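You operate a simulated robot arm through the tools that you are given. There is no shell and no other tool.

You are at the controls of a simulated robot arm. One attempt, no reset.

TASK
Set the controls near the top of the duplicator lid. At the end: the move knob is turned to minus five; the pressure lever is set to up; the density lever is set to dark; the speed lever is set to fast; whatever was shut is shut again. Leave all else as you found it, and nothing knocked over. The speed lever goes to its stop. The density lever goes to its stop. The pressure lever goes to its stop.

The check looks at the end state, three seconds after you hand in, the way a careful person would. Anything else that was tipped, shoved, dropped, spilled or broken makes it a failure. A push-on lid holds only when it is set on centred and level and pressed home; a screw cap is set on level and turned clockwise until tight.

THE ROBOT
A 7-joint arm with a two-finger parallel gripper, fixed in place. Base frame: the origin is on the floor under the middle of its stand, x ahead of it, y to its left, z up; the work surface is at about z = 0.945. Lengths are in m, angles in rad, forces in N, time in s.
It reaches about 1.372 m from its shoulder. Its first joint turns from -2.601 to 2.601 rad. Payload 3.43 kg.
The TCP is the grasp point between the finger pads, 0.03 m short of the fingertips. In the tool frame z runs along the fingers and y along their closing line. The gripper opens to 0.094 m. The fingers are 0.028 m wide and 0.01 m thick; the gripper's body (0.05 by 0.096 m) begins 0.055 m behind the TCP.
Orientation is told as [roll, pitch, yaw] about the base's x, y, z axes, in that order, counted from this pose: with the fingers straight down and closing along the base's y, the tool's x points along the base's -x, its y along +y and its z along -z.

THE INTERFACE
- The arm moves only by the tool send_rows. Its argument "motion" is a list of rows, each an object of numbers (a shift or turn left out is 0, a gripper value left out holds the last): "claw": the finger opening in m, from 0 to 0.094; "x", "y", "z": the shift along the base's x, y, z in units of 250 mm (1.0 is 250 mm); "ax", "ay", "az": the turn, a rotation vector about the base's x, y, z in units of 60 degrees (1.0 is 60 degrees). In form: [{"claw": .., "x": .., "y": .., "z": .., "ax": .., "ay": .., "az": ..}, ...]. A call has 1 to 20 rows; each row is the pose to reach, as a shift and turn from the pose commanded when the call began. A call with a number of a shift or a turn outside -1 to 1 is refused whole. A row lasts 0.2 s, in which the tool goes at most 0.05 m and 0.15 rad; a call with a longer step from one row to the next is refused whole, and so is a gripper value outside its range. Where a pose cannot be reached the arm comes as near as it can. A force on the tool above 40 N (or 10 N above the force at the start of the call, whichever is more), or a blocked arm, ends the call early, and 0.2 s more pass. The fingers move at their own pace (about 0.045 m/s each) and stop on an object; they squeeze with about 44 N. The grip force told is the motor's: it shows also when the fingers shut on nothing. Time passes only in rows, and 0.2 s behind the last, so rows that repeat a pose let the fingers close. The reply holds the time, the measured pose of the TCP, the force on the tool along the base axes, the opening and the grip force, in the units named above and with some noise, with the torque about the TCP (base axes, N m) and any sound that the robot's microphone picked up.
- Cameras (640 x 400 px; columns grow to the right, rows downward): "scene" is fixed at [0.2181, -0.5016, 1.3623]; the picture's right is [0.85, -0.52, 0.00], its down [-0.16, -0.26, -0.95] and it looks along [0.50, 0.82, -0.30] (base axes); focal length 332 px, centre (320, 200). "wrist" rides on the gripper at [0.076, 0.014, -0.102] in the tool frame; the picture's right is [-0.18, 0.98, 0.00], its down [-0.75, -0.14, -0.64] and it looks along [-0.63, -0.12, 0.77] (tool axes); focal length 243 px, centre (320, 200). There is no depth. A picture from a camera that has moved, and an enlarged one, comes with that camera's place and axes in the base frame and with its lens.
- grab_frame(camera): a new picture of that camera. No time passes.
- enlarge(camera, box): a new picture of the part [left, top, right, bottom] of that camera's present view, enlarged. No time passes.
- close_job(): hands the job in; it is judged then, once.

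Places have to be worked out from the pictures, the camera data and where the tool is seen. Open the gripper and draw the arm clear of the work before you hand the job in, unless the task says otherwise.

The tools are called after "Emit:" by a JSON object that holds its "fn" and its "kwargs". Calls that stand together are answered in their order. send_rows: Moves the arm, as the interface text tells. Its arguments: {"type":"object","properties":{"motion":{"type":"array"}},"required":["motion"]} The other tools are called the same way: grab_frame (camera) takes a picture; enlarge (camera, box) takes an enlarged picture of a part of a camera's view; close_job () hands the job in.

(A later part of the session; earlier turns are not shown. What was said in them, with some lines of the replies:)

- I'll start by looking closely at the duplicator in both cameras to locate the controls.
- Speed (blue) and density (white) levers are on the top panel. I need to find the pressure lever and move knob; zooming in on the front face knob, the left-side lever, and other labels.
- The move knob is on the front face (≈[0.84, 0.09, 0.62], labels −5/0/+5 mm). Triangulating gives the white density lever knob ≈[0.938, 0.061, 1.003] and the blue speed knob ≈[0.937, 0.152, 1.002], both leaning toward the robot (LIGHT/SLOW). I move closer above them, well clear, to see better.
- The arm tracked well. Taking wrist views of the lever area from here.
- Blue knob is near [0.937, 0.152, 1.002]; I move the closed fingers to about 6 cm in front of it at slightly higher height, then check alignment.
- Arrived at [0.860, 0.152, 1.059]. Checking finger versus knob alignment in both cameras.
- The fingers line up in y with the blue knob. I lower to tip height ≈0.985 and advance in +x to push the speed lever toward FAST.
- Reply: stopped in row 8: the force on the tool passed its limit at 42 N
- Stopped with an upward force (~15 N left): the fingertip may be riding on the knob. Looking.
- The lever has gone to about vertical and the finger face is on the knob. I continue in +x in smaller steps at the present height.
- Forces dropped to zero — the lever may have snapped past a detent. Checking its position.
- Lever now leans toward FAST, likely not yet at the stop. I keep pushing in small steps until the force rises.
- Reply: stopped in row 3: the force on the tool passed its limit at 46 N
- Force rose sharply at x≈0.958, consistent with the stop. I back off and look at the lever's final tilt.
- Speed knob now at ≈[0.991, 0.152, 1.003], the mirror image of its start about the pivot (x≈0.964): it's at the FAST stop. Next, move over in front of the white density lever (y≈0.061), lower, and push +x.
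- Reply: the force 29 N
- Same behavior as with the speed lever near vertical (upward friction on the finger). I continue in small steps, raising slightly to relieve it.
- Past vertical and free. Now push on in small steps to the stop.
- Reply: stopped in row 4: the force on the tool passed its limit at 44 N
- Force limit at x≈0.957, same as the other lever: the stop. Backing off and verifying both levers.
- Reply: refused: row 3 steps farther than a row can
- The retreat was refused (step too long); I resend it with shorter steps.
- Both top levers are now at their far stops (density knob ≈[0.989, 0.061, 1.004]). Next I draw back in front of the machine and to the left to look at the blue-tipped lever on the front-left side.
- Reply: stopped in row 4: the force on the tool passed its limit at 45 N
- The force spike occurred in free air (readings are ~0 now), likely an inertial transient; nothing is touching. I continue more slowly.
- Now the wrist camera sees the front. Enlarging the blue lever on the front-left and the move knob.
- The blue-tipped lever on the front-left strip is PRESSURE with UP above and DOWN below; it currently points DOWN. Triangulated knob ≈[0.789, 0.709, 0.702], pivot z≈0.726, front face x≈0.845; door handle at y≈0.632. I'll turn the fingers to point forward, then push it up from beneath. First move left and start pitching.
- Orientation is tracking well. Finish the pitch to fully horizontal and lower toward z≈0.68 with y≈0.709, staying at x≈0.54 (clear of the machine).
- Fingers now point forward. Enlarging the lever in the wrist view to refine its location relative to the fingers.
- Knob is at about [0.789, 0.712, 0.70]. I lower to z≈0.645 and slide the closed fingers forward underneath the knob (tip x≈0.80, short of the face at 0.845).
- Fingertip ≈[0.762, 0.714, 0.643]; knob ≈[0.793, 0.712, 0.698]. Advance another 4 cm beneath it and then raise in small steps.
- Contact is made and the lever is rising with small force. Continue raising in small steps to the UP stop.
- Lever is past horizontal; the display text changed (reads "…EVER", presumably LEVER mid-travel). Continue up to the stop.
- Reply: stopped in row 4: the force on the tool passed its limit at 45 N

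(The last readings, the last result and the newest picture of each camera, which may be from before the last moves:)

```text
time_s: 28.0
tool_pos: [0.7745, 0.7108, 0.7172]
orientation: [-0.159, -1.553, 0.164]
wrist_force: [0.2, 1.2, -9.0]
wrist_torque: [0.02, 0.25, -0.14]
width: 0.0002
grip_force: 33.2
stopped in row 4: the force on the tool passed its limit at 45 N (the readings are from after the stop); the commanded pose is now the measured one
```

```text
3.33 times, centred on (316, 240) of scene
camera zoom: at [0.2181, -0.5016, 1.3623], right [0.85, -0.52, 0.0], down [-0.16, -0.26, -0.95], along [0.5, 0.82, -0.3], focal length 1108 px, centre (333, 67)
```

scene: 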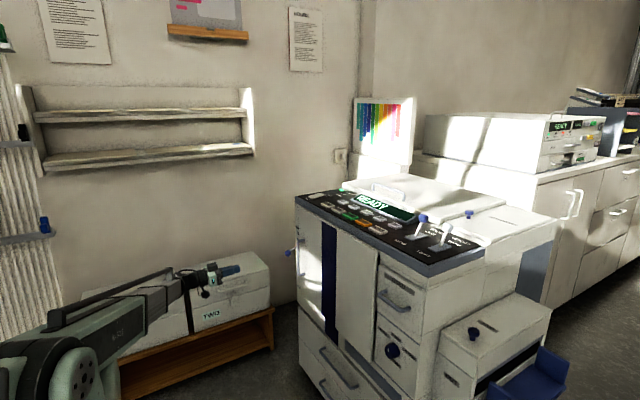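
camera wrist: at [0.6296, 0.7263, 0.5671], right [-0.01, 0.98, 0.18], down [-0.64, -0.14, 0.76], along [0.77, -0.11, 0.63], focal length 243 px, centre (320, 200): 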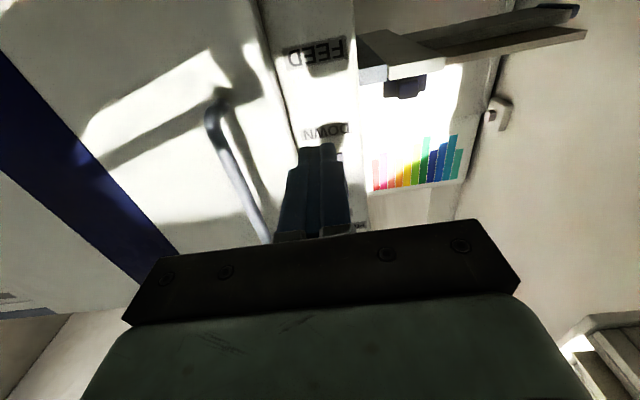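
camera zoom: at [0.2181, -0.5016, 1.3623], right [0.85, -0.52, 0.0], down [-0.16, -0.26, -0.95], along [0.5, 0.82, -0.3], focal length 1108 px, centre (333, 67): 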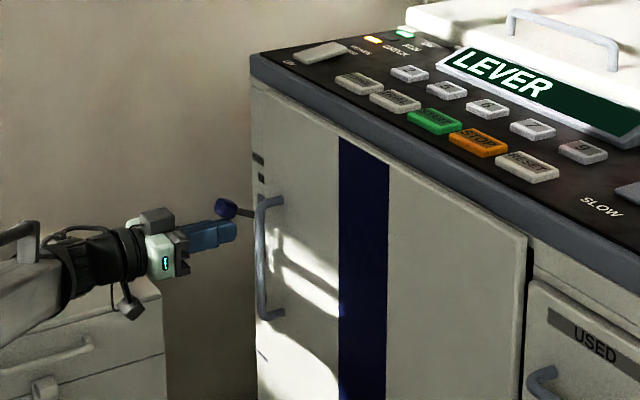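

Stopped by 45 N at the stop: knob now at ≈[0.794, 0.712, 0.752], mirror of its DOWN position about the pivot — the UP stop. I drop slightly and withdraw straight back.

Emit:
{"fn": "send_rows", "kwargs": {"motion": [{"z": -0.05}, {"z": -0.1}, {"x": -0.06, "z": -0.12}, {"x": -0.16, "z": -0.12}, {"x": -0.28, "z": -0.12}, {"x": -0.4, "z": -0.12}, {"x": -0.52, "z": -0.12}, {"x": -0.64, "z": -0.12}, {"x": -0.74, "z": -0.12}, {"x": -0.8, "z": -0.12}, {"x": -0.8, "z": -0.12}]}}

Emit:
{"fn": "enlarge", "kwargs": {"camera": "scene", "box": [220, 180, 380, 300]}}

Emit:
{"fn": "enlarge", "kwargs": {"camera": "wrist", "box": [220, 0, 420, 140]}}

```text
time_s: 30.4
tool_pos: [0.5728, 0.7099, 0.6875]
orientation: [-0.211, -1.558, 0.213]
wrist_force: [0.1, 0.2, -0.8]
wrist_torque: [-0.01, 0.0, 0.02]
width: 0.0
grip_force: 32.9
```

```text
3.33 times, centred on (300, 240) of scene
camera zoom: at [0.2181, -0.5016, 1.3623], right [0.85, -0.52, 0.0], down [-0.16, -0.26, -0.95], along [0.5, 0.82, -0.3], focal length 1108 px, centre (387, 67)
```

zoom: 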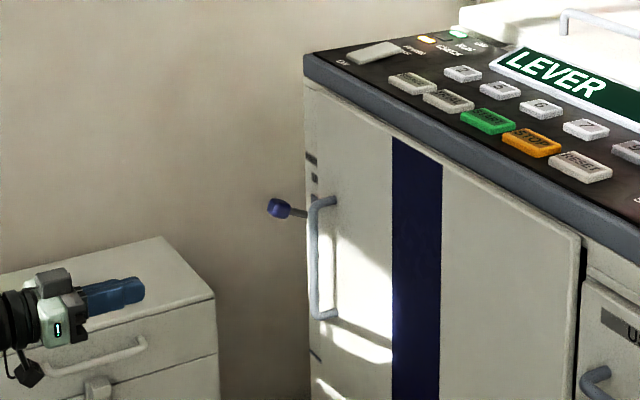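

```text
2.86 times, centred on (320, 70) of wrist
camera zoom: at [0.4687, 0.7243, 0.6124], right [0.0, 0.98, 0.18], down [-0.63, -0.14, 0.76], along [0.78, -0.11, 0.62], focal length 693 px, centre (320, 571)
```

zoom: 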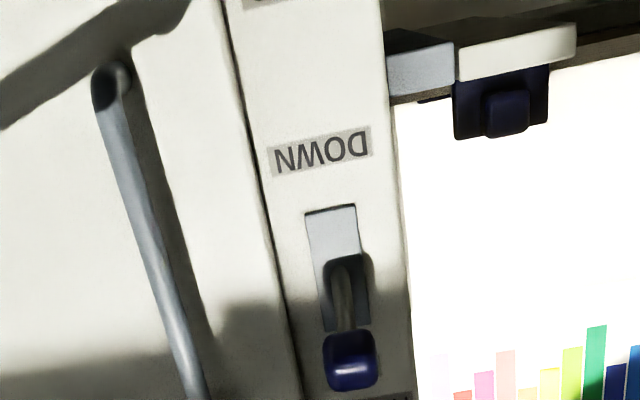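

Pressure lever is UP. Now travel in front of the machine (x≈0.62, clear of handles) toward the move knob at ≈[0.84, 0.10, 0.61], slowly.

Emit:
{"fn": "send_rows", "kwargs": {"motion": [{"x": 0.02, "y": -0.06}, {"x": 0.04, "y": -0.15, "z": -0.02}, {"x": 0.06, "y": -0.24, "z": -0.04}, {"x": 0.08, "y": -0.33, "z": -0.06}, {"x": 0.1, "y": -0.42, "z": -0.08}, {"x": 0.12, "y": -0.51, "z": -0.1}, {"x": 0.14, "y": -0.6, "z": -0.12}, {"x": 0.16, "y": -0.69, "z": -0.14}, {"x": 0.18, "y": -0.78, "z": -0.16}, {"x": 0.2, "y": -0.87, "z": -0.18}, {"x": 0.2, "y": -0.94, "z": -0.2}, {"x": 0.2, "y": -1.0, "z": -0.2}, {"x": 0.2, "y": -1.0, "z": -0.2}]}}

Emit:
{"fn": "grab_frame", "kwargs": {"camera": "scene"}}

Emit:
{"fn": "grab_frame", "kwargs": {"camera": "wrist"}}

```text
time_s: 33.2
tool_pos: [0.6234, 0.4595, 0.6412]
orientation: [-0.206, -1.556, 0.213]
wrist_force: [-0.2, 0.3, 0.4]
wrist_torque: [0.0, -0.03, 0.02]
width: 0.0002
grip_force: 32.9
```

```text
taken
```

scene: 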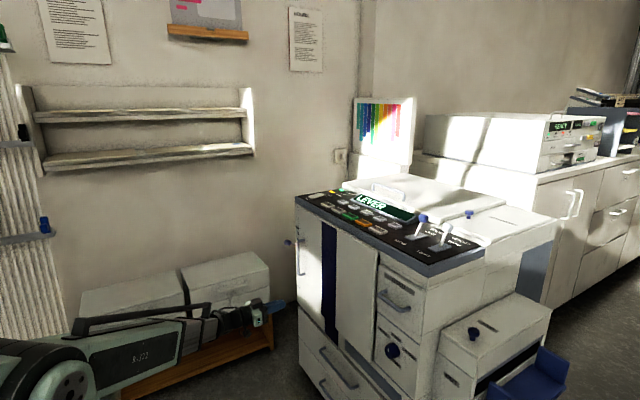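

```text
taken
camera wrist: at [0.5202, 0.4735, 0.5653], right [0.0, 0.98, 0.18], down [-0.63, -0.14, 0.76], along [0.78, -0.11, 0.62], focal length 243 px, centre (320, 200)
```

wrist: 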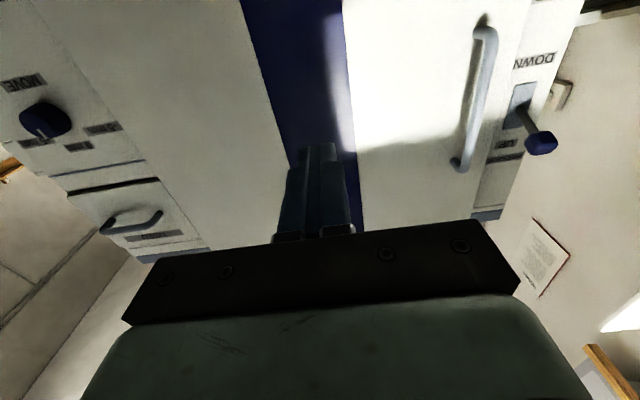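

All clear. Continue in −y to bring the knob ahead of the camera.

Emit:
{"fn": "send_rows", "kwargs": {"motion": [{"y": -0.06}, {"y": -0.15}, {"x": -0.02, "y": -0.24}, {"x": -0.04, "y": -0.33}, {"x": -0.06, "y": -0.42}, {"x": -0.08, "y": -0.51}, {"x": -0.1, "y": -0.6}, {"x": -0.12, "y": -0.69}, {"x": -0.14, "y": -0.78}, {"x": -0.14, "y": -0.87}, {"x": -0.14, "y": -0.94}, {"x": -0.14, "y": -1.0}, {"x": -0.14, "y": -1.0}]}}

Emit:
{"fn": "grab_frame", "kwargs": {"camera": "scene"}}

Emit:
{"fn": "grab_frame", "kwargs": {"camera": "wrist"}}

```text
time_s: 36.0
tool_pos: [0.5894, 0.2102, 0.6395]
orientation: [-0.201, -1.557, 0.204]
wrist_force: [-1.4, -0.2, 0.1]
wrist_torque: [0.01, 0.0, 0.02]
width: 0.0
grip_force: 33.3
```

```text
taken
```

scene: 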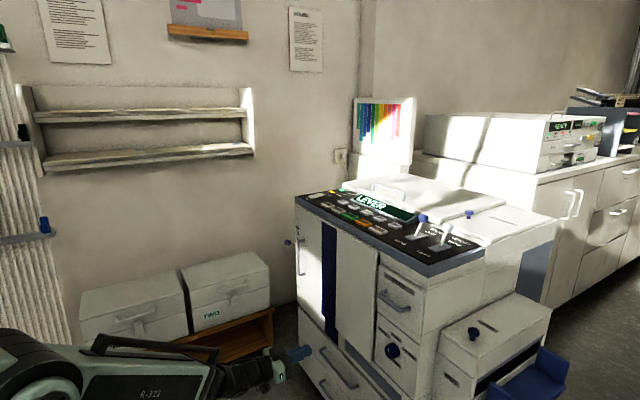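

```text
taken
camera wrist: at [0.4867, 0.225, 0.5643], right [0.0, 0.98, 0.18], down [-0.63, -0.14, 0.76], along [0.78, -0.11, 0.62], focal length 243 px, centre (320, 200)
```

wrist: 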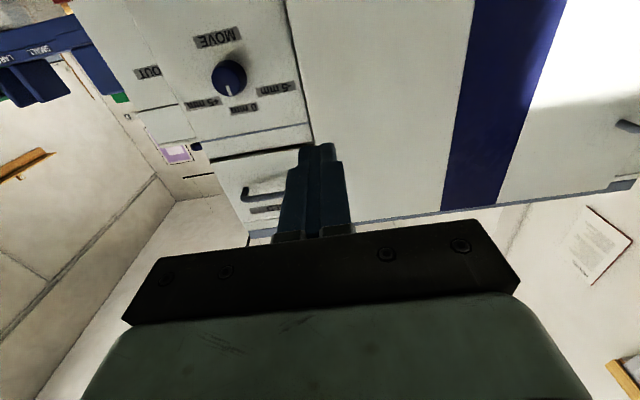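

The knob is visible in the wrist view. Enlarging it to read the pointer and label geometry.

Emit:
{"fn": "enlarge", "kwargs": {"camera": "wrist", "box": [160, 20, 320, 140]}}

Emit:
{"fn": "enlarge", "kwargs": {"camera": "wrist", "box": [200, 50, 264, 100]}}

Emit:
{"fn": "enlarge", "kwargs": {"camera": "scene", "box": [374, 330, 422, 370]}}

```text
3.33 times, centred on (240, 80) of wrist
camera zoom: at [0.4867, 0.225, 0.5643], right [0.0, 0.98, 0.18], down [-0.63, -0.14, 0.76], along [0.78, -0.11, 0.62], focal length 809 px, centre (587, 600)
```

zoom: 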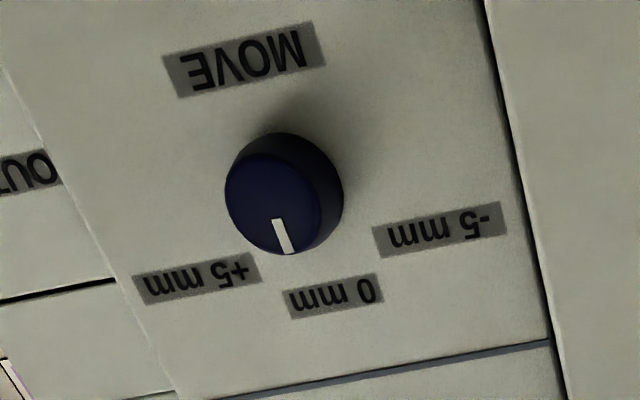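

```text
8.00 times, centred on (232, 75) of wrist
camera zoom: at [0.4867, 0.225, 0.5643], right [0.0, 0.98, 0.18], down [-0.63, -0.14, 0.76], along [0.78, -0.11, 0.62], focal length 1941 px, centre (1024, 1200)
```

zoom: 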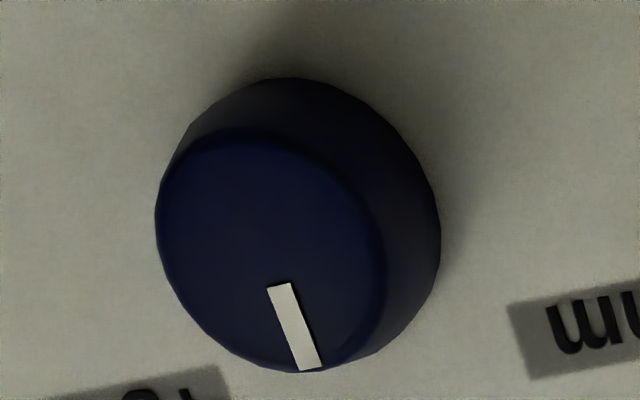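

```text
10.00 times, centred on (398, 350) of scene
camera zoom: at [0.2181, -0.5016, 1.3623], right [0.85, -0.52, 0.0], down [-0.16, -0.26, -0.95], along [0.5, 0.82, -0.3], focal length 3323 px, centre (-460, -1300)
```

zoom: 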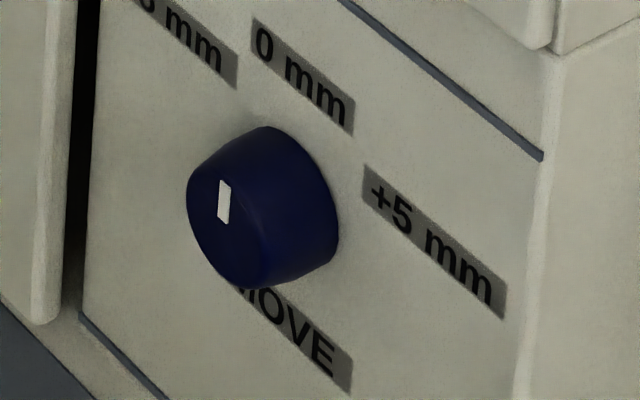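

The knob pointer is presently straight up at 0 mm. Triangulated: knob axis ≈(y 0.092, z 0.617), front face x≈0.825, panel x≈0.853; the −5 label lies to its left (+y), ~60° from vertical. I move to stand off in front of it with the gripper opened to 75 mm.

Emit:
{"fn": "send_rows", "kwargs": {"motion": [{"claw": 0.075, "x": 0.03, "y": -0.06, "z": -0.01, "ay": -0.013}, {"x": 0.08, "y": -0.14, "z": -0.03, "ay": -0.013}, {"x": 0.13, "y": -0.22, "z": -0.05, "ay": -0.013}, {"x": 0.18, "y": -0.3, "z": -0.07, "ay": -0.013}, {"x": 0.23, "y": -0.38, "z": -0.09, "ay": -0.013}, {"x": 0.28, "y": -0.44, "z": -0.09, "ay": -0.013}, {"x": 0.32, "y": -0.473, "z": -0.09, "ay": -0.013}, {"x": 0.34, "y": -0.473, "z": -0.09, "ay": -0.013}, {"x": 0.34, "y": -0.473, "z": -0.09, "ay": -0.013}]}}

Emit:
{"fn": "grab_frame", "kwargs": {"camera": "wrist"}}

Emit:
{"fn": "grab_frame", "kwargs": {"camera": "scene"}}

```text
time_s: 38.0
tool_pos: [0.6735, 0.0905, 0.6167]
orientation: [-1.582, -1.567, 1.588]
wrist_force: [-0.6, 0.2, -0.7]
wrist_torque: [0.0, -0.01, -0.01]
width: 0.0748
grip_force: 0.0
```

```text
taken
camera wrist: at [0.5711, 0.1057, 0.5408], right [0.0, 0.98, 0.18], down [-0.64, -0.14, 0.75], along [0.77, -0.11, 0.63], focal length 243 px, centre (320, 200)
```

wrist: 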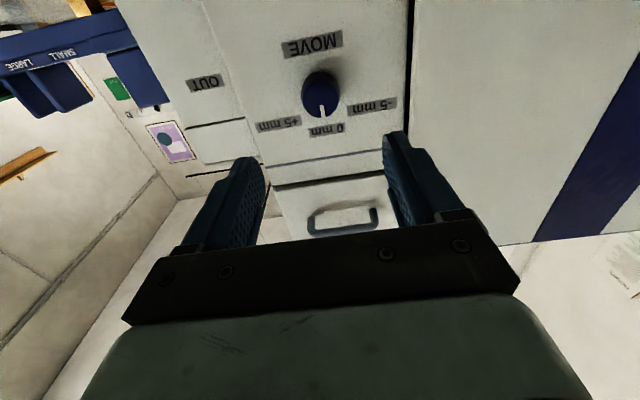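

```text
taken
```

scene: 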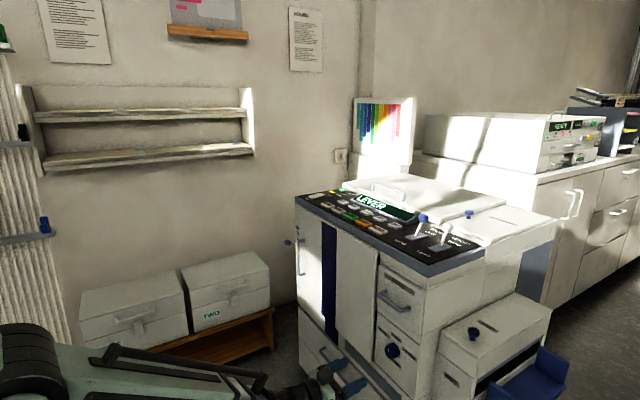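

Good view. Enlarging the knob to refine alignment with the gripper axis.

Emit:
{"fn": "enlarge", "kwargs": {"camera": "wrist", "box": [270, 50, 398, 130]}}

Emit:
{"fn": "enlarge", "kwargs": {"camera": "scene", "box": [310, 320, 438, 400]}}

```text
5.00 times, centred on (334, 90) of wrist
camera zoom: at [0.5711, 0.1057, 0.5408], right [0.0, 0.98, 0.18], down [-0.64, -0.14, 0.75], along [0.77, -0.11, 0.63], focal length 1213 px, centre (250, 750)
```

zoom: 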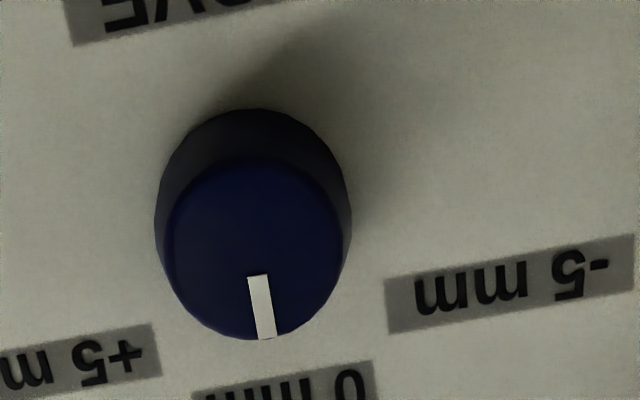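

```text
5.00 times, centred on (374, 360) of scene
camera zoom: at [0.2181, -0.5016, 1.3623], right [0.85, -0.52, 0.0], down [-0.16, -0.26, -0.95], along [0.5, 0.82, -0.3], focal length 1662 px, centre (50, -600)
```

zoom: 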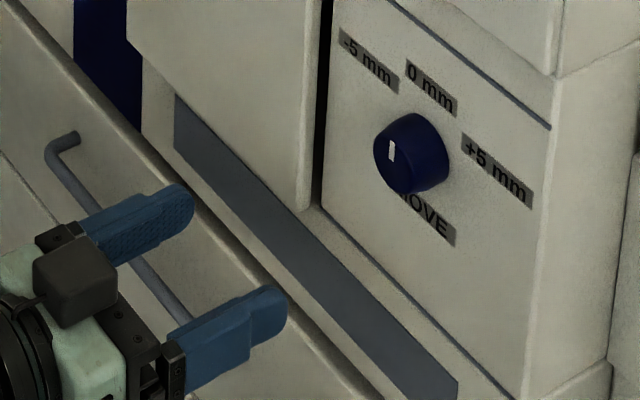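

Refined knob axis ≈(y 0.093, z 0.619). Advance to just before the knob face (tips x≈0.815) with the fingers straddling it, then check.

Emit:
{"fn": "send_rows", "kwargs": {"motion": [{"x": 0.08, "y": 0.01, "z": 0.008, "az": -0.006}, {"x": 0.17, "y": 0.01, "z": 0.008, "az": -0.006}, {"x": 0.26, "y": 0.01, "z": 0.008, "az": -0.006}, {"x": 0.35, "y": 0.01, "z": 0.008, "az": -0.006}, {"x": 0.42, "y": 0.01, "z": 0.008, "az": -0.006}, {"x": 0.446, "y": 0.01, "z": 0.008, "az": -0.006}, {"x": 0.446, "y": 0.01, "z": 0.008, "az": -0.006}]}}

Emit:
{"fn": "grab_frame", "kwargs": {"camera": "wrist"}}

Emit:
{"fn": "enlarge", "kwargs": {"camera": "scene", "box": [346, 320, 442, 390]}}

```text
time_s: 39.6
tool_pos: [0.7848, 0.0961, 0.6205]
orientation: [-1.614, -1.566, 1.613]
wrist_force: [-0.3, 0.6, 0.7]
wrist_torque: [0.0, 0.01, 0.04]
width: 0.0749
grip_force: 0.0
```

```text
taken
camera wrist: at [0.6835, 0.1105, 0.5439], right [0.0, 0.98, 0.18], down [-0.64, -0.14, 0.75], along [0.77, -0.12, 0.63], focal length 243 px, centre (320, 200)
```

wrist: 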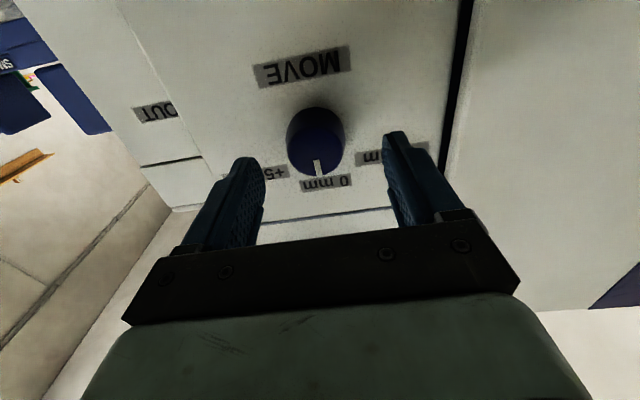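

```text
5.71 times, centred on (394, 355) of scene
camera zoom: at [0.2181, -0.5016, 1.3623], right [0.85, -0.52, 0.0], down [-0.16, -0.26, -0.95], along [0.5, 0.82, -0.3], focal length 1899 px, centre (-103, -686)
```

zoom: 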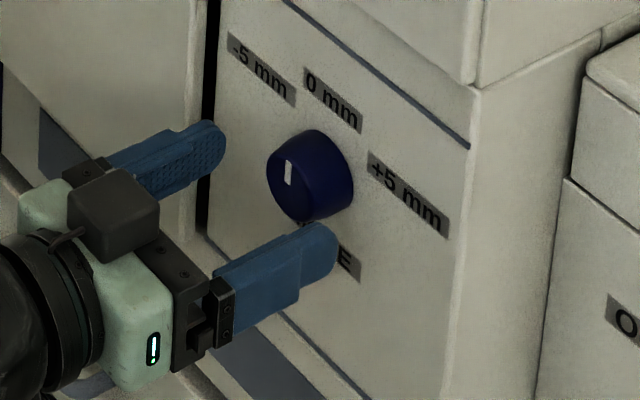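

Close now; enlarging the wrist view once more to check lateral centring.

Emit:
{"fn": "enlarge", "kwargs": {"camera": "wrist", "box": [220, 80, 420, 205]}}

```text
3.20 times, centred on (320, 142) of wrist
camera zoom: at [0.6835, 0.1105, 0.5439], right [0.0, 0.98, 0.18], down [-0.64, -0.14, 0.75], along [0.77, -0.12, 0.63], focal length 776 px, centre (320, 384)
```

zoom: 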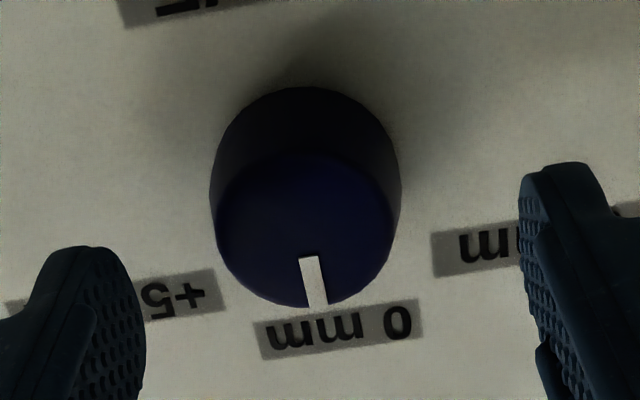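

Knob axis confirmed at y≈0.0936, z≈0.619, face x≈0.826, panel x≈0.853. Shift −2.5 mm in y, advance 30 mm (tips x≈0.845, 7 mm short of the panel), then close on the knob.

Emit:
{"fn": "send_rows", "kwargs": {"motion": [{"y": -0.01, "z": -0.005}, {"x": 0.04, "y": -0.01, "z": -0.005}, {"x": 0.08, "y": -0.01, "z": -0.005}, {"x": 0.12, "y": -0.01, "z": -0.005}, {"x": 0.12, "y": -0.01, "z": -0.005}, {"claw": 0.03, "x": 0.12, "y": -0.01, "z": -0.005}, {"claw": 0.03, "x": 0.12, "y": -0.01, "z": -0.005}, {"claw": 0.03, "x": 0.12, "y": -0.01, "z": -0.005}, {"claw": 0.03, "x": 0.12, "y": -0.01, "z": -0.005}]}}

Emit:
{"fn": "enlarge", "kwargs": {"camera": "wrist", "box": [220, 80, 420, 205]}}

Emit:
{"fn": "enlarge", "kwargs": {"camera": "scene", "box": [346, 320, 442, 390]}}

```text
time_s: 41.6
tool_pos: [0.8133, 0.0914, 0.6189]
orientation: [-1.717, -1.57, 1.714]
wrist_force: [0.9, -7.1, 0.2]
wrist_torque: [0.04, 0.1, -0.27]
width: 0.0403
grip_force: 44.6
```

```text
3.20 times, centred on (320, 142) of wrist
camera zoom: at [0.7117, 0.1075, 0.5415], right [0.0, 0.98, 0.18], down [-0.64, -0.14, 0.75], along [0.77, -0.12, 0.63], focal length 776 px, centre (320, 384)
```

zoom: 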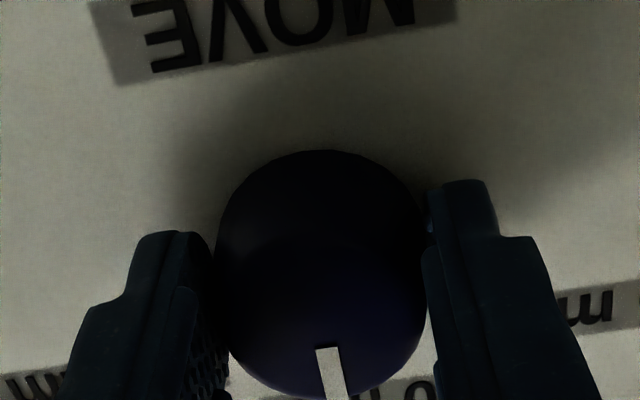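

```text
5.71 times, centred on (394, 355) of scene
camera zoom: at [0.2181, -0.5016, 1.3623], right [0.85, -0.52, 0.0], down [-0.16, -0.26, -0.95], along [0.5, 0.82, -0.3], focal length 1899 px, centre (-103, -686)
```

zoom: 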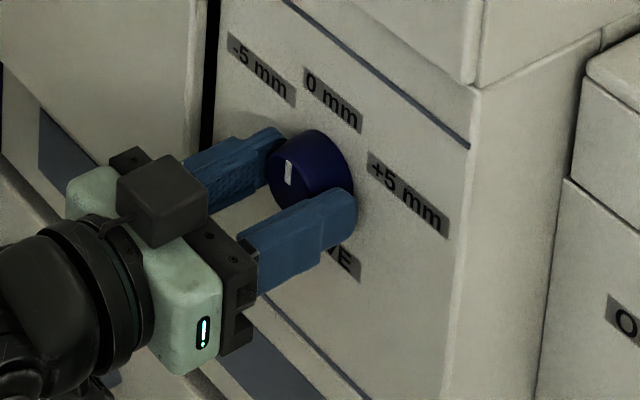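

Gripped (40 mm) with a mild 7 N side load. Now rotate −x-wise (pointer from up toward +y, the −5 side), first ~18° to see the response.

Emit:
{"fn": "send_rows", "kwargs": {"motion": [{"y": -0.004}, {"y": -0.004, "ax": -0.07}, {"y": -0.004, "ax": -0.14}, {"y": -0.004, "ax": -0.22}, {"y": -0.004, "ax": -0.3}, {"y": -0.004, "ax": -0.3}]}}

Emit:
{"fn": "enlarge", "kwargs": {"camera": "scene", "box": [362, 325, 426, 375]}}

Emit:
{"fn": "enlarge", "kwargs": {"camera": "wrist", "box": [220, 80, 420, 225]}}

```text
time_s: 43.0
tool_pos: [0.8122, 0.0915, 0.6184]
orientation: [-1.576, -1.254, 1.574]
wrist_force: [-5.5, 2.0, 6.8]
wrist_torque: [0.01, -0.06, 0.08]
width: 0.0402
grip_force: 44.3
```

```text
8.00 times, centred on (394, 350) of scene
camera zoom: at [0.2181, -0.5016, 1.3623], right [0.85, -0.52, 0.0], down [-0.16, -0.26, -0.95], along [0.5, 0.82, -0.3], focal length 2658 px, centre (-272, -1000)
```

zoom: 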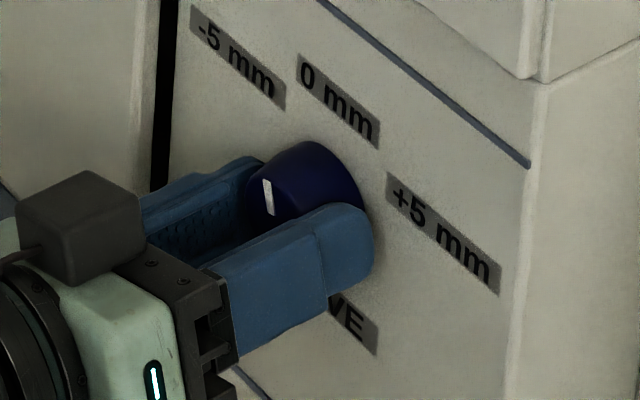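

```text
2.76 times, centred on (320, 152) of wrist
camera zoom: at [0.7117, 0.0822, 0.5408], right [0.0, 0.99, -0.13], down [-0.64, 0.1, 0.76], along [0.77, 0.08, 0.64], focal length 669 px, centre (320, 331)
```

zoom: 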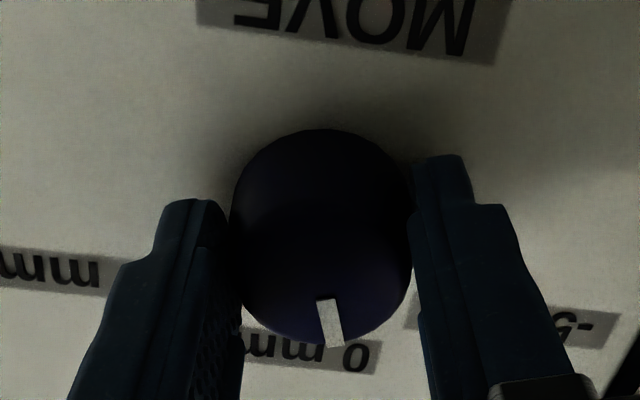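

The knob turns with the gripper, forces small. Continue by another ~36° (to ~54° total).

Emit:
{"fn": "send_rows", "kwargs": {"motion": [{"ax": -0.08}, {"ax": -0.16}, {"ax": -0.24}, {"ax": -0.32}, {"ax": -0.4}, {"ax": -0.48}, {"ax": -0.55}, {"ax": -0.6}, {"ax": -0.6}]}}

Emit:
{"fn": "enlarge", "kwargs": {"camera": "scene", "box": [362, 325, 426, 375]}}

Emit:
{"fn": "enlarge", "kwargs": {"camera": "wrist", "box": [220, 80, 420, 225]}}

```text
time_s: 45.0
tool_pos: [0.8139, 0.0902, 0.6177]
orientation: [-1.574, -0.625, 1.573]
wrist_force: [-34.0, -0.7, 11.6]
wrist_torque: [0.04, -0.39, 0.16]
width: 0.0403
grip_force: 44.3
```

```text
8.00 times, centred on (394, 350) of scene
camera zoom: at [0.2181, -0.5016, 1.3623], right [0.85, -0.52, 0.0], down [-0.16, -0.26, -0.95], along [0.5, 0.82, -0.3], focal length 2658 px, centre (-272, -1000)
```

zoom: 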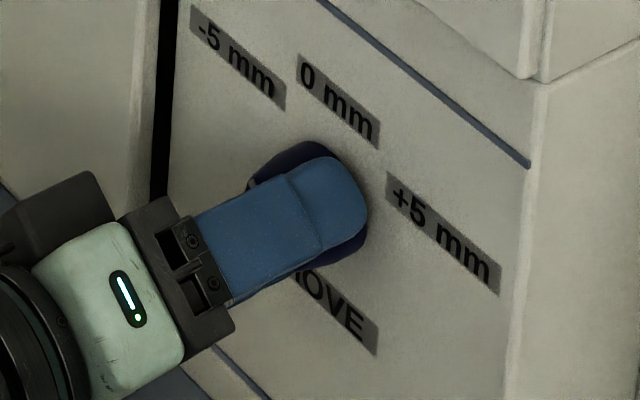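

```text
2.76 times, centred on (320, 152) of wrist
camera zoom: at [0.7118, 0.0378, 0.5621], right [0.0, 0.72, -0.69], down [-0.64, 0.53, 0.55], along [0.77, 0.44, 0.47], focal length 669 px, centre (320, 331)
```

zoom: 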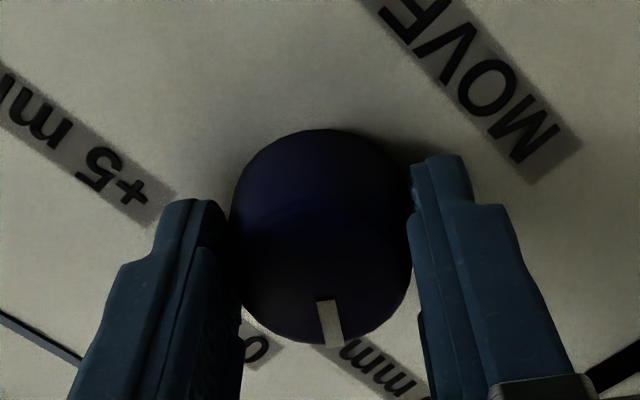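

At 54° total, resisting torque is tiny but there's a −34 N axial load; I back off ~1 mm in x to relieve it, then turn a few more degrees while watching for a stop.

Emit:
{"fn": "send_rows", "kwargs": {"motion": [{"x": -0.004}, {"x": -0.006}, {"x": -0.006, "ax": -0.04}, {"x": -0.006, "ax": -0.08}, {"x": -0.006, "ax": -0.08}]}}

Emit:
{"fn": "enlarge", "kwargs": {"camera": "wrist", "box": [220, 80, 420, 225]}}

```text
time_s: 46.2
tool_pos: [0.814, 0.0896, 0.618]
orientation: [-1.574, -0.543, 1.572]
wrist_force: [16.6, -15.2, 19.1]
wrist_torque: [0.05, -0.2, -0.76]
width: 0.0401
grip_force: 45.0
```

```text
2.76 times, centred on (320, 152) of wrist
camera zoom: at [0.7117, 0.0335, 0.5666], right [0.01, 0.66, -0.75], down [-0.64, 0.57, 0.51], along [0.77, 0.48, 0.43], focal length 669 px, centre (320, 331)
```

zoom: 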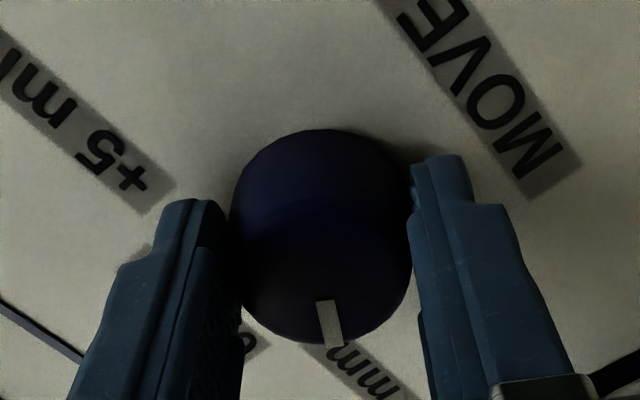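

Now ~59° from vertical with no stop torque, but side loads are building from slight axis offset. I release, back off, and check where the pointer sits.

Emit:
{"fn": "send_rows", "kwargs": {"motion": [{"claw": 0.075}, {"claw": 0.075}, {"claw": 0.075}, {"x": -0.05}, {"x": -0.12}, {"x": -0.22}, {"x": -0.34}, {"x": -0.46}, {"x": -0.52}, {"x": -0.52}]}}

Emit:
{"fn": "grab_frame", "kwargs": {"camera": "wrist"}}

Emit:
{"fn": "enlarge", "kwargs": {"camera": "scene", "box": [374, 330, 422, 370]}}

```text
time_s: 48.4
tool_pos: [0.6826, 0.0918, 0.6183]
orientation: [-1.571, -0.542, 1.571]
wrist_force: [-0.6, 0.4, -0.7]
wrist_torque: [0.02, 0.01, 0.02]
width: 0.0748
grip_force: 0.1
```

```text
taken
camera wrist: at [0.5808, 0.0345, 0.5661], right [0.0, 0.66, -0.75], down [-0.64, 0.57, 0.51], along [0.77, 0.48, 0.43], focal length 243 px, centre (320, 200)
```

wrist: 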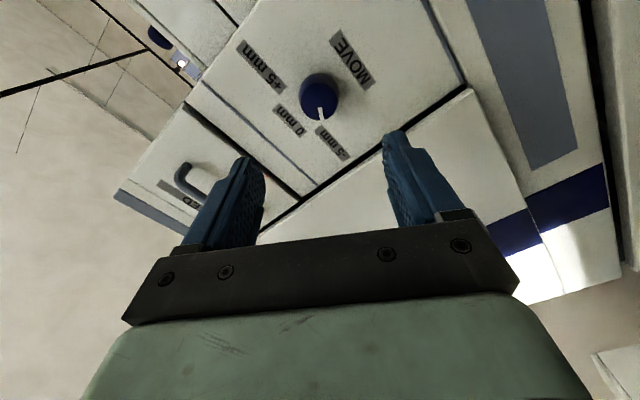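

```text
10.00 times, centred on (398, 350) of scene
camera zoom: at [0.2181, -0.5016, 1.3623], right [0.85, -0.52, 0.0], down [-0.16, -0.26, -0.95], along [0.5, 0.82, -0.3], focal length 3323 px, centre (-460, -1300)
```

zoom: 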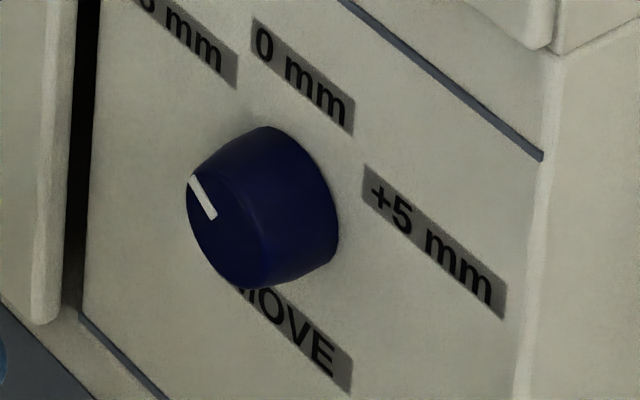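

Emit:
{"fn": "enlarge", "kwargs": {"camera": "wrist", "box": [250, 50, 390, 170]}}

Emit:
{"fn": "enlarge", "kwargs": {"camera": "scene", "box": [310, 180, 460, 270]}}

```text
3.33 times, centred on (320, 110) of wrist
camera zoom: at [0.5808, 0.0345, 0.5661], right [0.0, 0.66, -0.75], down [-0.64, 0.57, 0.51], along [0.77, 0.48, 0.43], focal length 809 px, centre (320, 500)
```

zoom: 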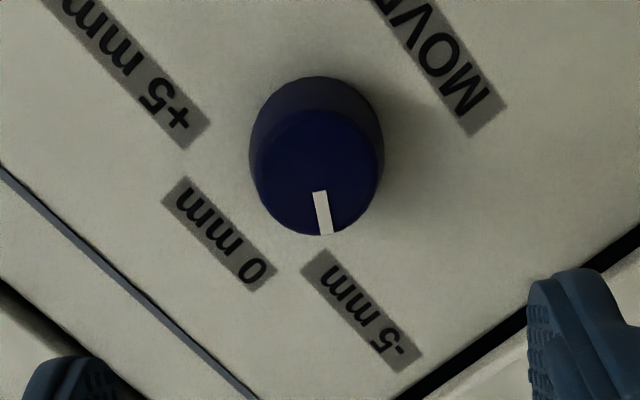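

```text
4.27 times, centred on (385, 225) of scene
camera zoom: at [0.2181, -0.5016, 1.3623], right [0.85, -0.52, 0.0], down [-0.16, -0.26, -0.95], along [0.5, 0.82, -0.3], focal length 1418 px, centre (43, 93)
```

zoom: 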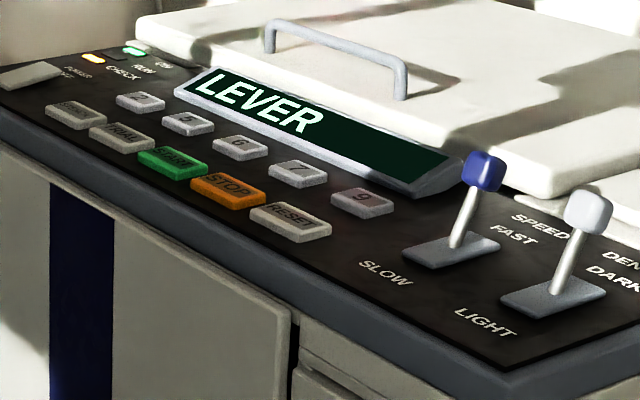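

The pointer measures ≈59° from vertical toward the −5 label (label spans ≈48°–73°, centre ≈62°), so it points squarely at −5. To check whether there's a stop just beyond, I re-grip and gently turn a few more degrees while reading the torque.

Emit:
{"fn": "send_rows", "kwargs": {"motion": [{"x": 0.1, "z": 0.004}, {"x": 0.22, "z": 0.004}, {"x": 0.34, "z": 0.004}, {"x": 0.44, "z": 0.004}, {"x": 0.5, "z": 0.004}, {"x": 0.52, "z": 0.004}, {"x": 0.52, "z": 0.004}, {"claw": 0.03, "x": 0.52, "z": 0.004}, {"claw": 0.03, "x": 0.52, "z": 0.004}, {"claw": 0.03, "x": 0.52, "z": 0.004}, {"claw": 0.03, "x": 0.52, "z": 0.004}]}}

Emit:
{"fn": "enlarge", "kwargs": {"camera": "wrist", "box": [220, 80, 420, 225]}}

```text
time_s: 50.8
tool_pos: [0.8128, 0.0923, 0.6196]
orientation: [-1.572, -0.54, 1.57]
wrist_force: [-0.5, 3.0, -4.2]
wrist_torque: [-0.05, 0.18, 0.15]
width: 0.0398
grip_force: 45.2
```

```text
2.76 times, centred on (320, 152) of wrist
camera zoom: at [0.7102, 0.0339, 0.5679], right [0.0, 0.66, -0.75], down [-0.64, 0.57, 0.51], along [0.77, 0.48, 0.43], focal length 669 px, centre (320, 331)
```

zoom: 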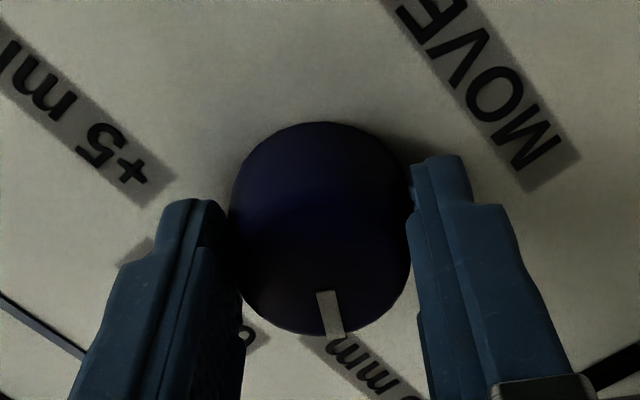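

Re-gripped with low side loads. Turn ~4° further and read the torque and pointer.

Emit:
{"fn": "send_rows", "kwargs": {"motion": [{"ax": -0.035}, {"ax": -0.07}, {"ax": -0.07}]}}

Emit:
{"fn": "enlarge", "kwargs": {"camera": "wrist", "box": [220, 80, 420, 225]}}

```text
time_s: 51.6
tool_pos: [0.8125, 0.0908, 0.6194]
orientation: [-1.572, -0.469, 1.57]
wrist_force: [-17.5, -0.5, -2.2]
wrist_torque: [0.64, 0.02, 0.01]
width: 0.0397
grip_force: 45.2
```

```text
2.76 times, centred on (320, 152) of wrist
camera zoom: at [0.7101, 0.0304, 0.572], right [0.0, 0.61, -0.79], down [-0.64, 0.61, 0.47], along [0.77, 0.51, 0.39], focal length 669 px, centre (320, 331)
```

zoom: 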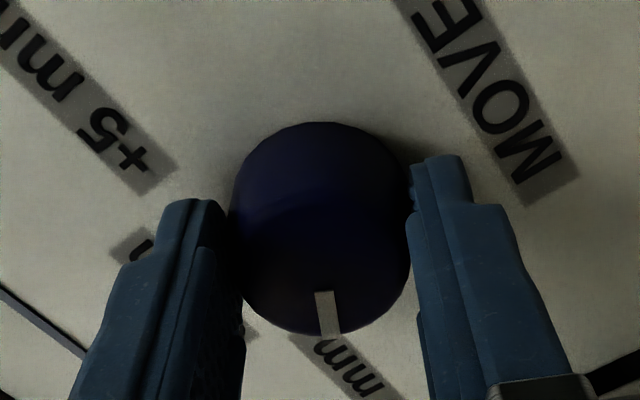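

Torque jumped to 0.64 N·m: the knob has reached its end stop at about 60–61°. I release, back away and measure the pointer.

Emit:
{"fn": "send_rows", "kwargs": {"motion": [{"claw": 0.075}, {"claw": 0.075}, {"claw": 0.075}, {"claw": 0.075}, {"x": -0.05}, {"x": -0.12}, {"x": -0.22}, {"x": -0.34}, {"x": -0.4}, {"x": -0.4}]}}

Emit:
{"fn": "enlarge", "kwargs": {"camera": "wrist", "box": [250, 50, 390, 170]}}

Emit:
{"fn": "enlarge", "kwargs": {"camera": "wrist", "box": [290, 80, 354, 130]}}

Emit:
{"fn": "enlarge", "kwargs": {"camera": "scene", "box": [374, 330, 422, 370]}}

```text
time_s: 53.8
tool_pos: [0.7123, 0.0905, 0.6179]
orientation: [-1.572, -0.468, 1.571]
wrist_force: [-0.3, -0.3, -0.7]
wrist_torque: [-0.01, 0.0, 0.0]
width: 0.0752
grip_force: 0.0
```

```text
3.33 times, centred on (320, 110) of wrist
camera zoom: at [0.6101, 0.0295, 0.5702], right [0.0, 0.61, -0.79], down [-0.64, 0.61, 0.47], along [0.77, 0.51, 0.39], focal length 809 px, centre (320, 500)
```

zoom: 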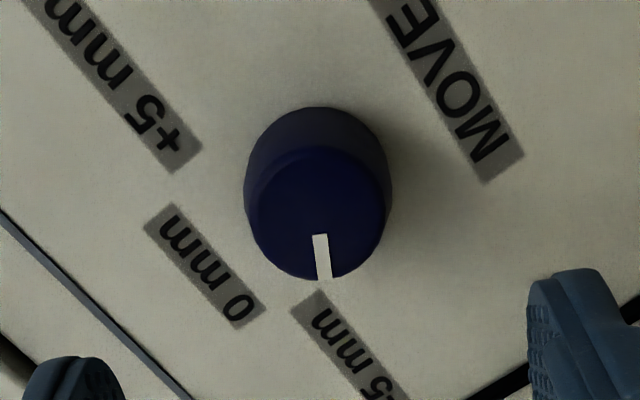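

```text
8.00 times, centred on (322, 105) of wrist
camera zoom: at [0.6101, 0.0295, 0.5702], right [0.0, 0.61, -0.79], down [-0.64, 0.61, 0.47], along [0.77, 0.51, 0.39], focal length 1941 px, centre (304, 960)
```

zoom: 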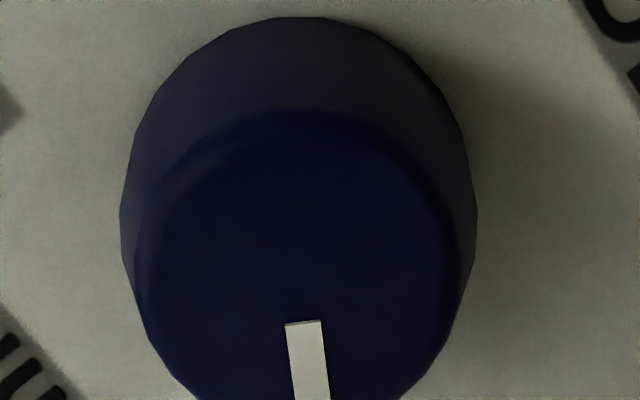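

```text
10.00 times, centred on (398, 350) of scene
camera zoom: at [0.2181, -0.5016, 1.3623], right [0.85, -0.52, 0.0], down [-0.16, -0.26, -0.95], along [0.5, 0.82, -0.3], focal length 3323 px, centre (-460, -1300)
```

zoom: 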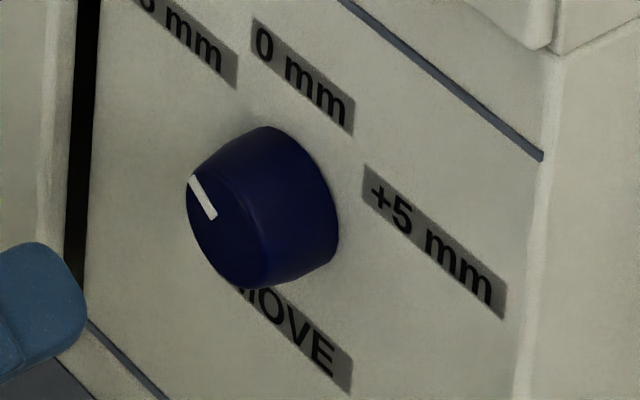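

The pointer rests at ≈59–60°, at its end stop, pointing at −5 mm. Now withdraw straight back, unrolling the wrist.

Emit:
{"fn": "send_rows", "kwargs": {"motion": [{"claw": 0.09, "x": -0.08}, {"x": -0.18}, {"x": -0.28, "ax": 0.08}, {"x": -0.36, "ax": 0.18}, {"x": -0.44, "ax": 0.28}, {"x": -0.5, "ax": 0.38}, {"x": -0.54, "ax": 0.48}, {"x": -0.56, "ax": 0.58}, {"x": -0.56, "ax": 0.68}, {"x": -0.56, "ax": 0.78}, {"x": -0.56, "ax": 0.88}, {"x": -0.56, "ax": 0.98}, {"x": -0.56, "ax": 1.0}, {"x": -0.56, "ax": 1.0}]}}

Emit:
{"fn": "grab_frame", "kwargs": {"camera": "scene"}}

Emit:
{"fn": "grab_frame", "kwargs": {"camera": "wrist"}}

```text
time_s: 56.8
tool_pos: [0.5734, 0.0916, 0.6193]
orientation: [-1.574, -1.518, 1.572]
wrist_force: [-1.0, -0.5, 0.1]
wrist_torque: [-0.01, 0.0, 0.02]
width: 0.0902
grip_force: 0.1
```

```text
taken
```

scene: 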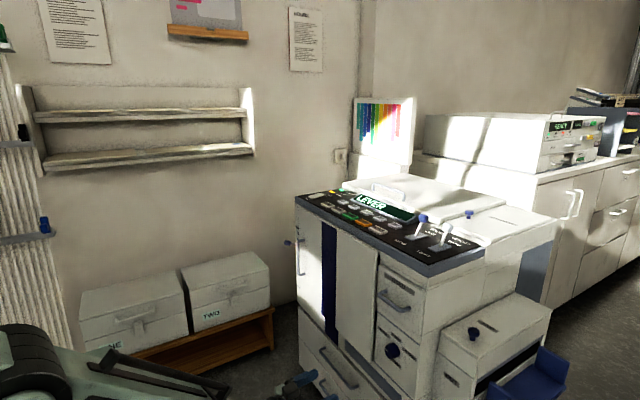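

```text
taken
camera wrist: at [0.4713, 0.1025, 0.5424], right [0.0, 0.99, 0.13], down [-0.64, -0.1, 0.76], along [0.77, -0.08, 0.64], focal length 243 px, centre (320, 200)
```

wrist: 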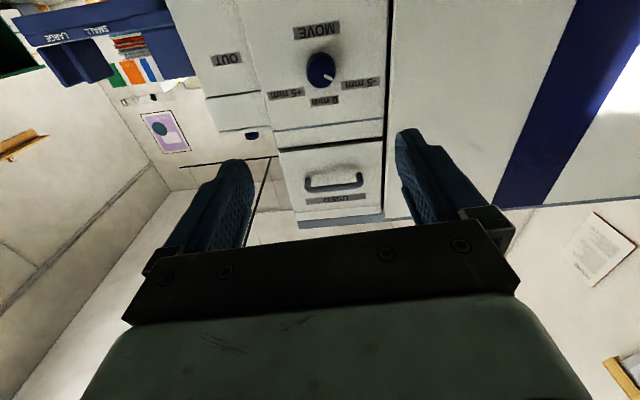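

A near-frontal view now; enlarge to confirm the pointer against the −5 label, and re-check all levers.

Emit:
{"fn": "enlarge", "kwargs": {"camera": "wrist", "box": [256, 20, 392, 120]}}

Emit:
{"fn": "enlarge", "kwargs": {"camera": "scene", "box": [280, 180, 480, 280]}}

Emit:
{"fn": "enlarge", "kwargs": {"camera": "scene", "box": [400, 190, 496, 250]}}

```text
4.00 times, centred on (324, 70) of wrist
camera zoom: at [0.4713, 0.1025, 0.5424], right [0.0, 0.99, 0.13], down [-0.64, -0.1, 0.76], along [0.77, -0.08, 0.64], focal length 970 px, centre (304, 720)
```

zoom: 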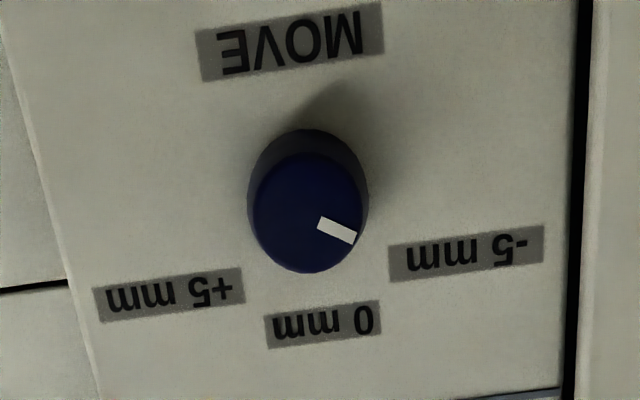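

```text
3.20 times, centred on (380, 230) of scene
camera zoom: at [0.2181, -0.5016, 1.3623], right [0.85, -0.52, 0.0], down [-0.16, -0.26, -0.95], along [0.5, 0.82, -0.3], focal length 1063 px, centre (128, 104)
```

zoom: 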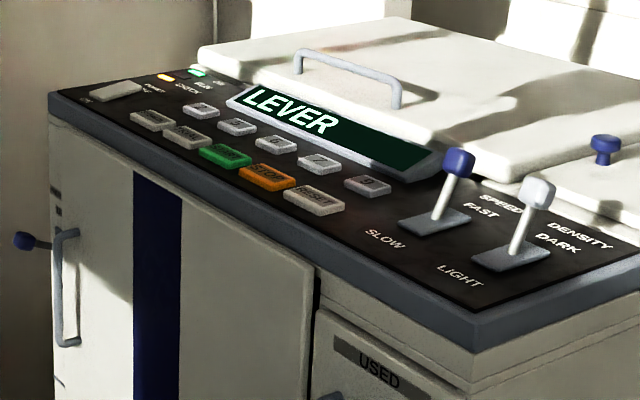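

```text
6.67 times, centred on (448, 220) of scene
camera zoom: at [0.2181, -0.5016, 1.3623], right [0.85, -0.52, 0.0], down [-0.16, -0.26, -0.95], along [0.5, 0.82, -0.3], focal length 2215 px, centre (-533, 67)
```

zoom: 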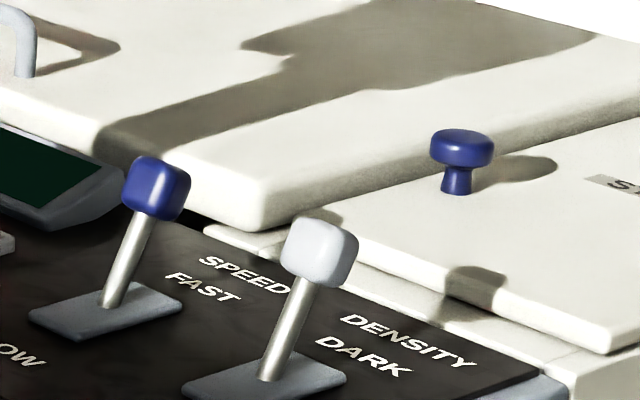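

Everything reads right: pointer at −5 mm, speed FAST, density DARK, pressure UP, and doors/drawers still shut. Finally, move the open gripper up and away from the machine.

Emit:
{"fn": "send_rows", "kwargs": {"motion": [{"y": 0.05, "z": 0.05}, {"y": 0.12, "z": 0.12}, {"x": -0.02, "y": 0.2, "z": 0.2}, {"x": -0.04, "y": 0.28, "z": 0.28}, {"x": -0.06, "y": 0.36, "z": 0.36}, {"x": -0.08, "y": 0.44, "z": 0.44}, {"x": -0.1, "y": 0.52, "z": 0.52}, {"x": -0.1, "y": 0.6, "z": 0.6}, {"x": -0.1, "y": 0.68, "z": 0.68}, {"x": -0.1, "y": 0.76, "z": 0.76}, {"x": -0.1, "y": 0.84, "z": 0.84}, {"x": -0.1, "y": 0.9, "z": 0.92}, {"x": -0.1, "y": 0.95, "z": 0.98}, {"x": -0.1, "y": 0.95, "z": 1.0}, {"x": -0.1, "y": 0.95, "z": 1.0}]}}

Emit:
{"fn": "grab_frame", "kwargs": {"camera": "scene"}}

Emit:
{"fn": "grab_frame", "kwargs": {"camera": "wrist"}}

```text
time_s: 60.0
tool_pos: [0.574, 0.3619, 0.8537]
orientation: [-1.579, -1.515, 1.578]
wrist_force: [0.4, -0.5, -0.7]
wrist_torque: [0.04, 0.03, 0.01]
width: 0.09
grip_force: 0.1
out of reach, approached as far as the arm can: row 1, 2, 3, 4, 5, 6, 7, 8, 9, 10, 11, 12, 13, 14, 15
```

```text
taken
```

scene: 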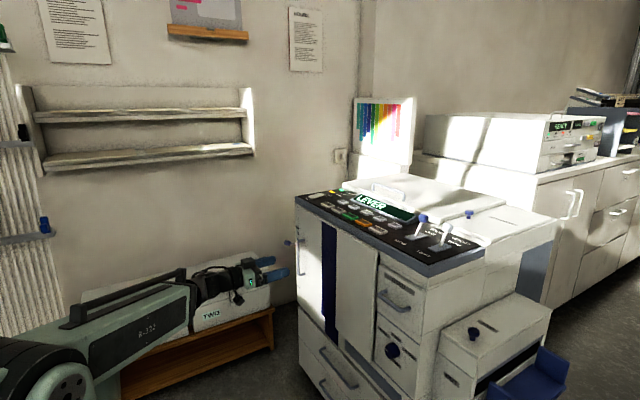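

```text
taken
camera wrist: at [0.4726, 0.3724, 0.7767], right [0.0, 0.99, 0.13], down [-0.64, -0.1, 0.76], along [0.77, -0.08, 0.64], focal length 243 px, centre (320, 200)
```

wrist: 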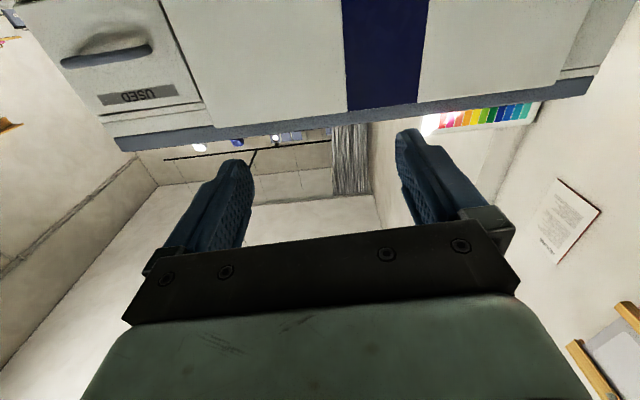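

The arm is clear (tips ≈20 cm from the machine), gripper open, nothing disturbed. Last zoom on the pressure lever and panel shows the same settings as before; handing in.

Emit:
{"fn": "close_job", "kwargs": {}}

```text
The job is handed in.
```

I set all four controls and handed the job in; I don't have the check's result.

| Control | End state | How I confirmed it |
|---|---|---|
| Speed lever | Fast, at its stop | Force rose sharply at the end of travel. The lever's tilt mirrors where it started. |
| Density lever | Dark, at its stop | Same signs as the speed lever. |
| Pressure lever | Up, at its stop | Same signs as the speed lever. |
| Move knob | Minus five | The pointer rests about 60° from vertical, in line with the −5 mm label. Torque also rose, so the knob is at or very near an end stop. |

- **Move knob:** I took that end stop to be the minus-five position. If the true mark sits slightly short of the stop, the knob is a few degrees past it.
- **Display:** the machine's display changed from READY to LEVER and a check lamp came on once the pressure lever went up.
- **Everything else:** I opened no doors or drawers, and the last pictures show nothing tipped or moved. I left the gripper open, with its fingertips about 20 cm short of the machine.
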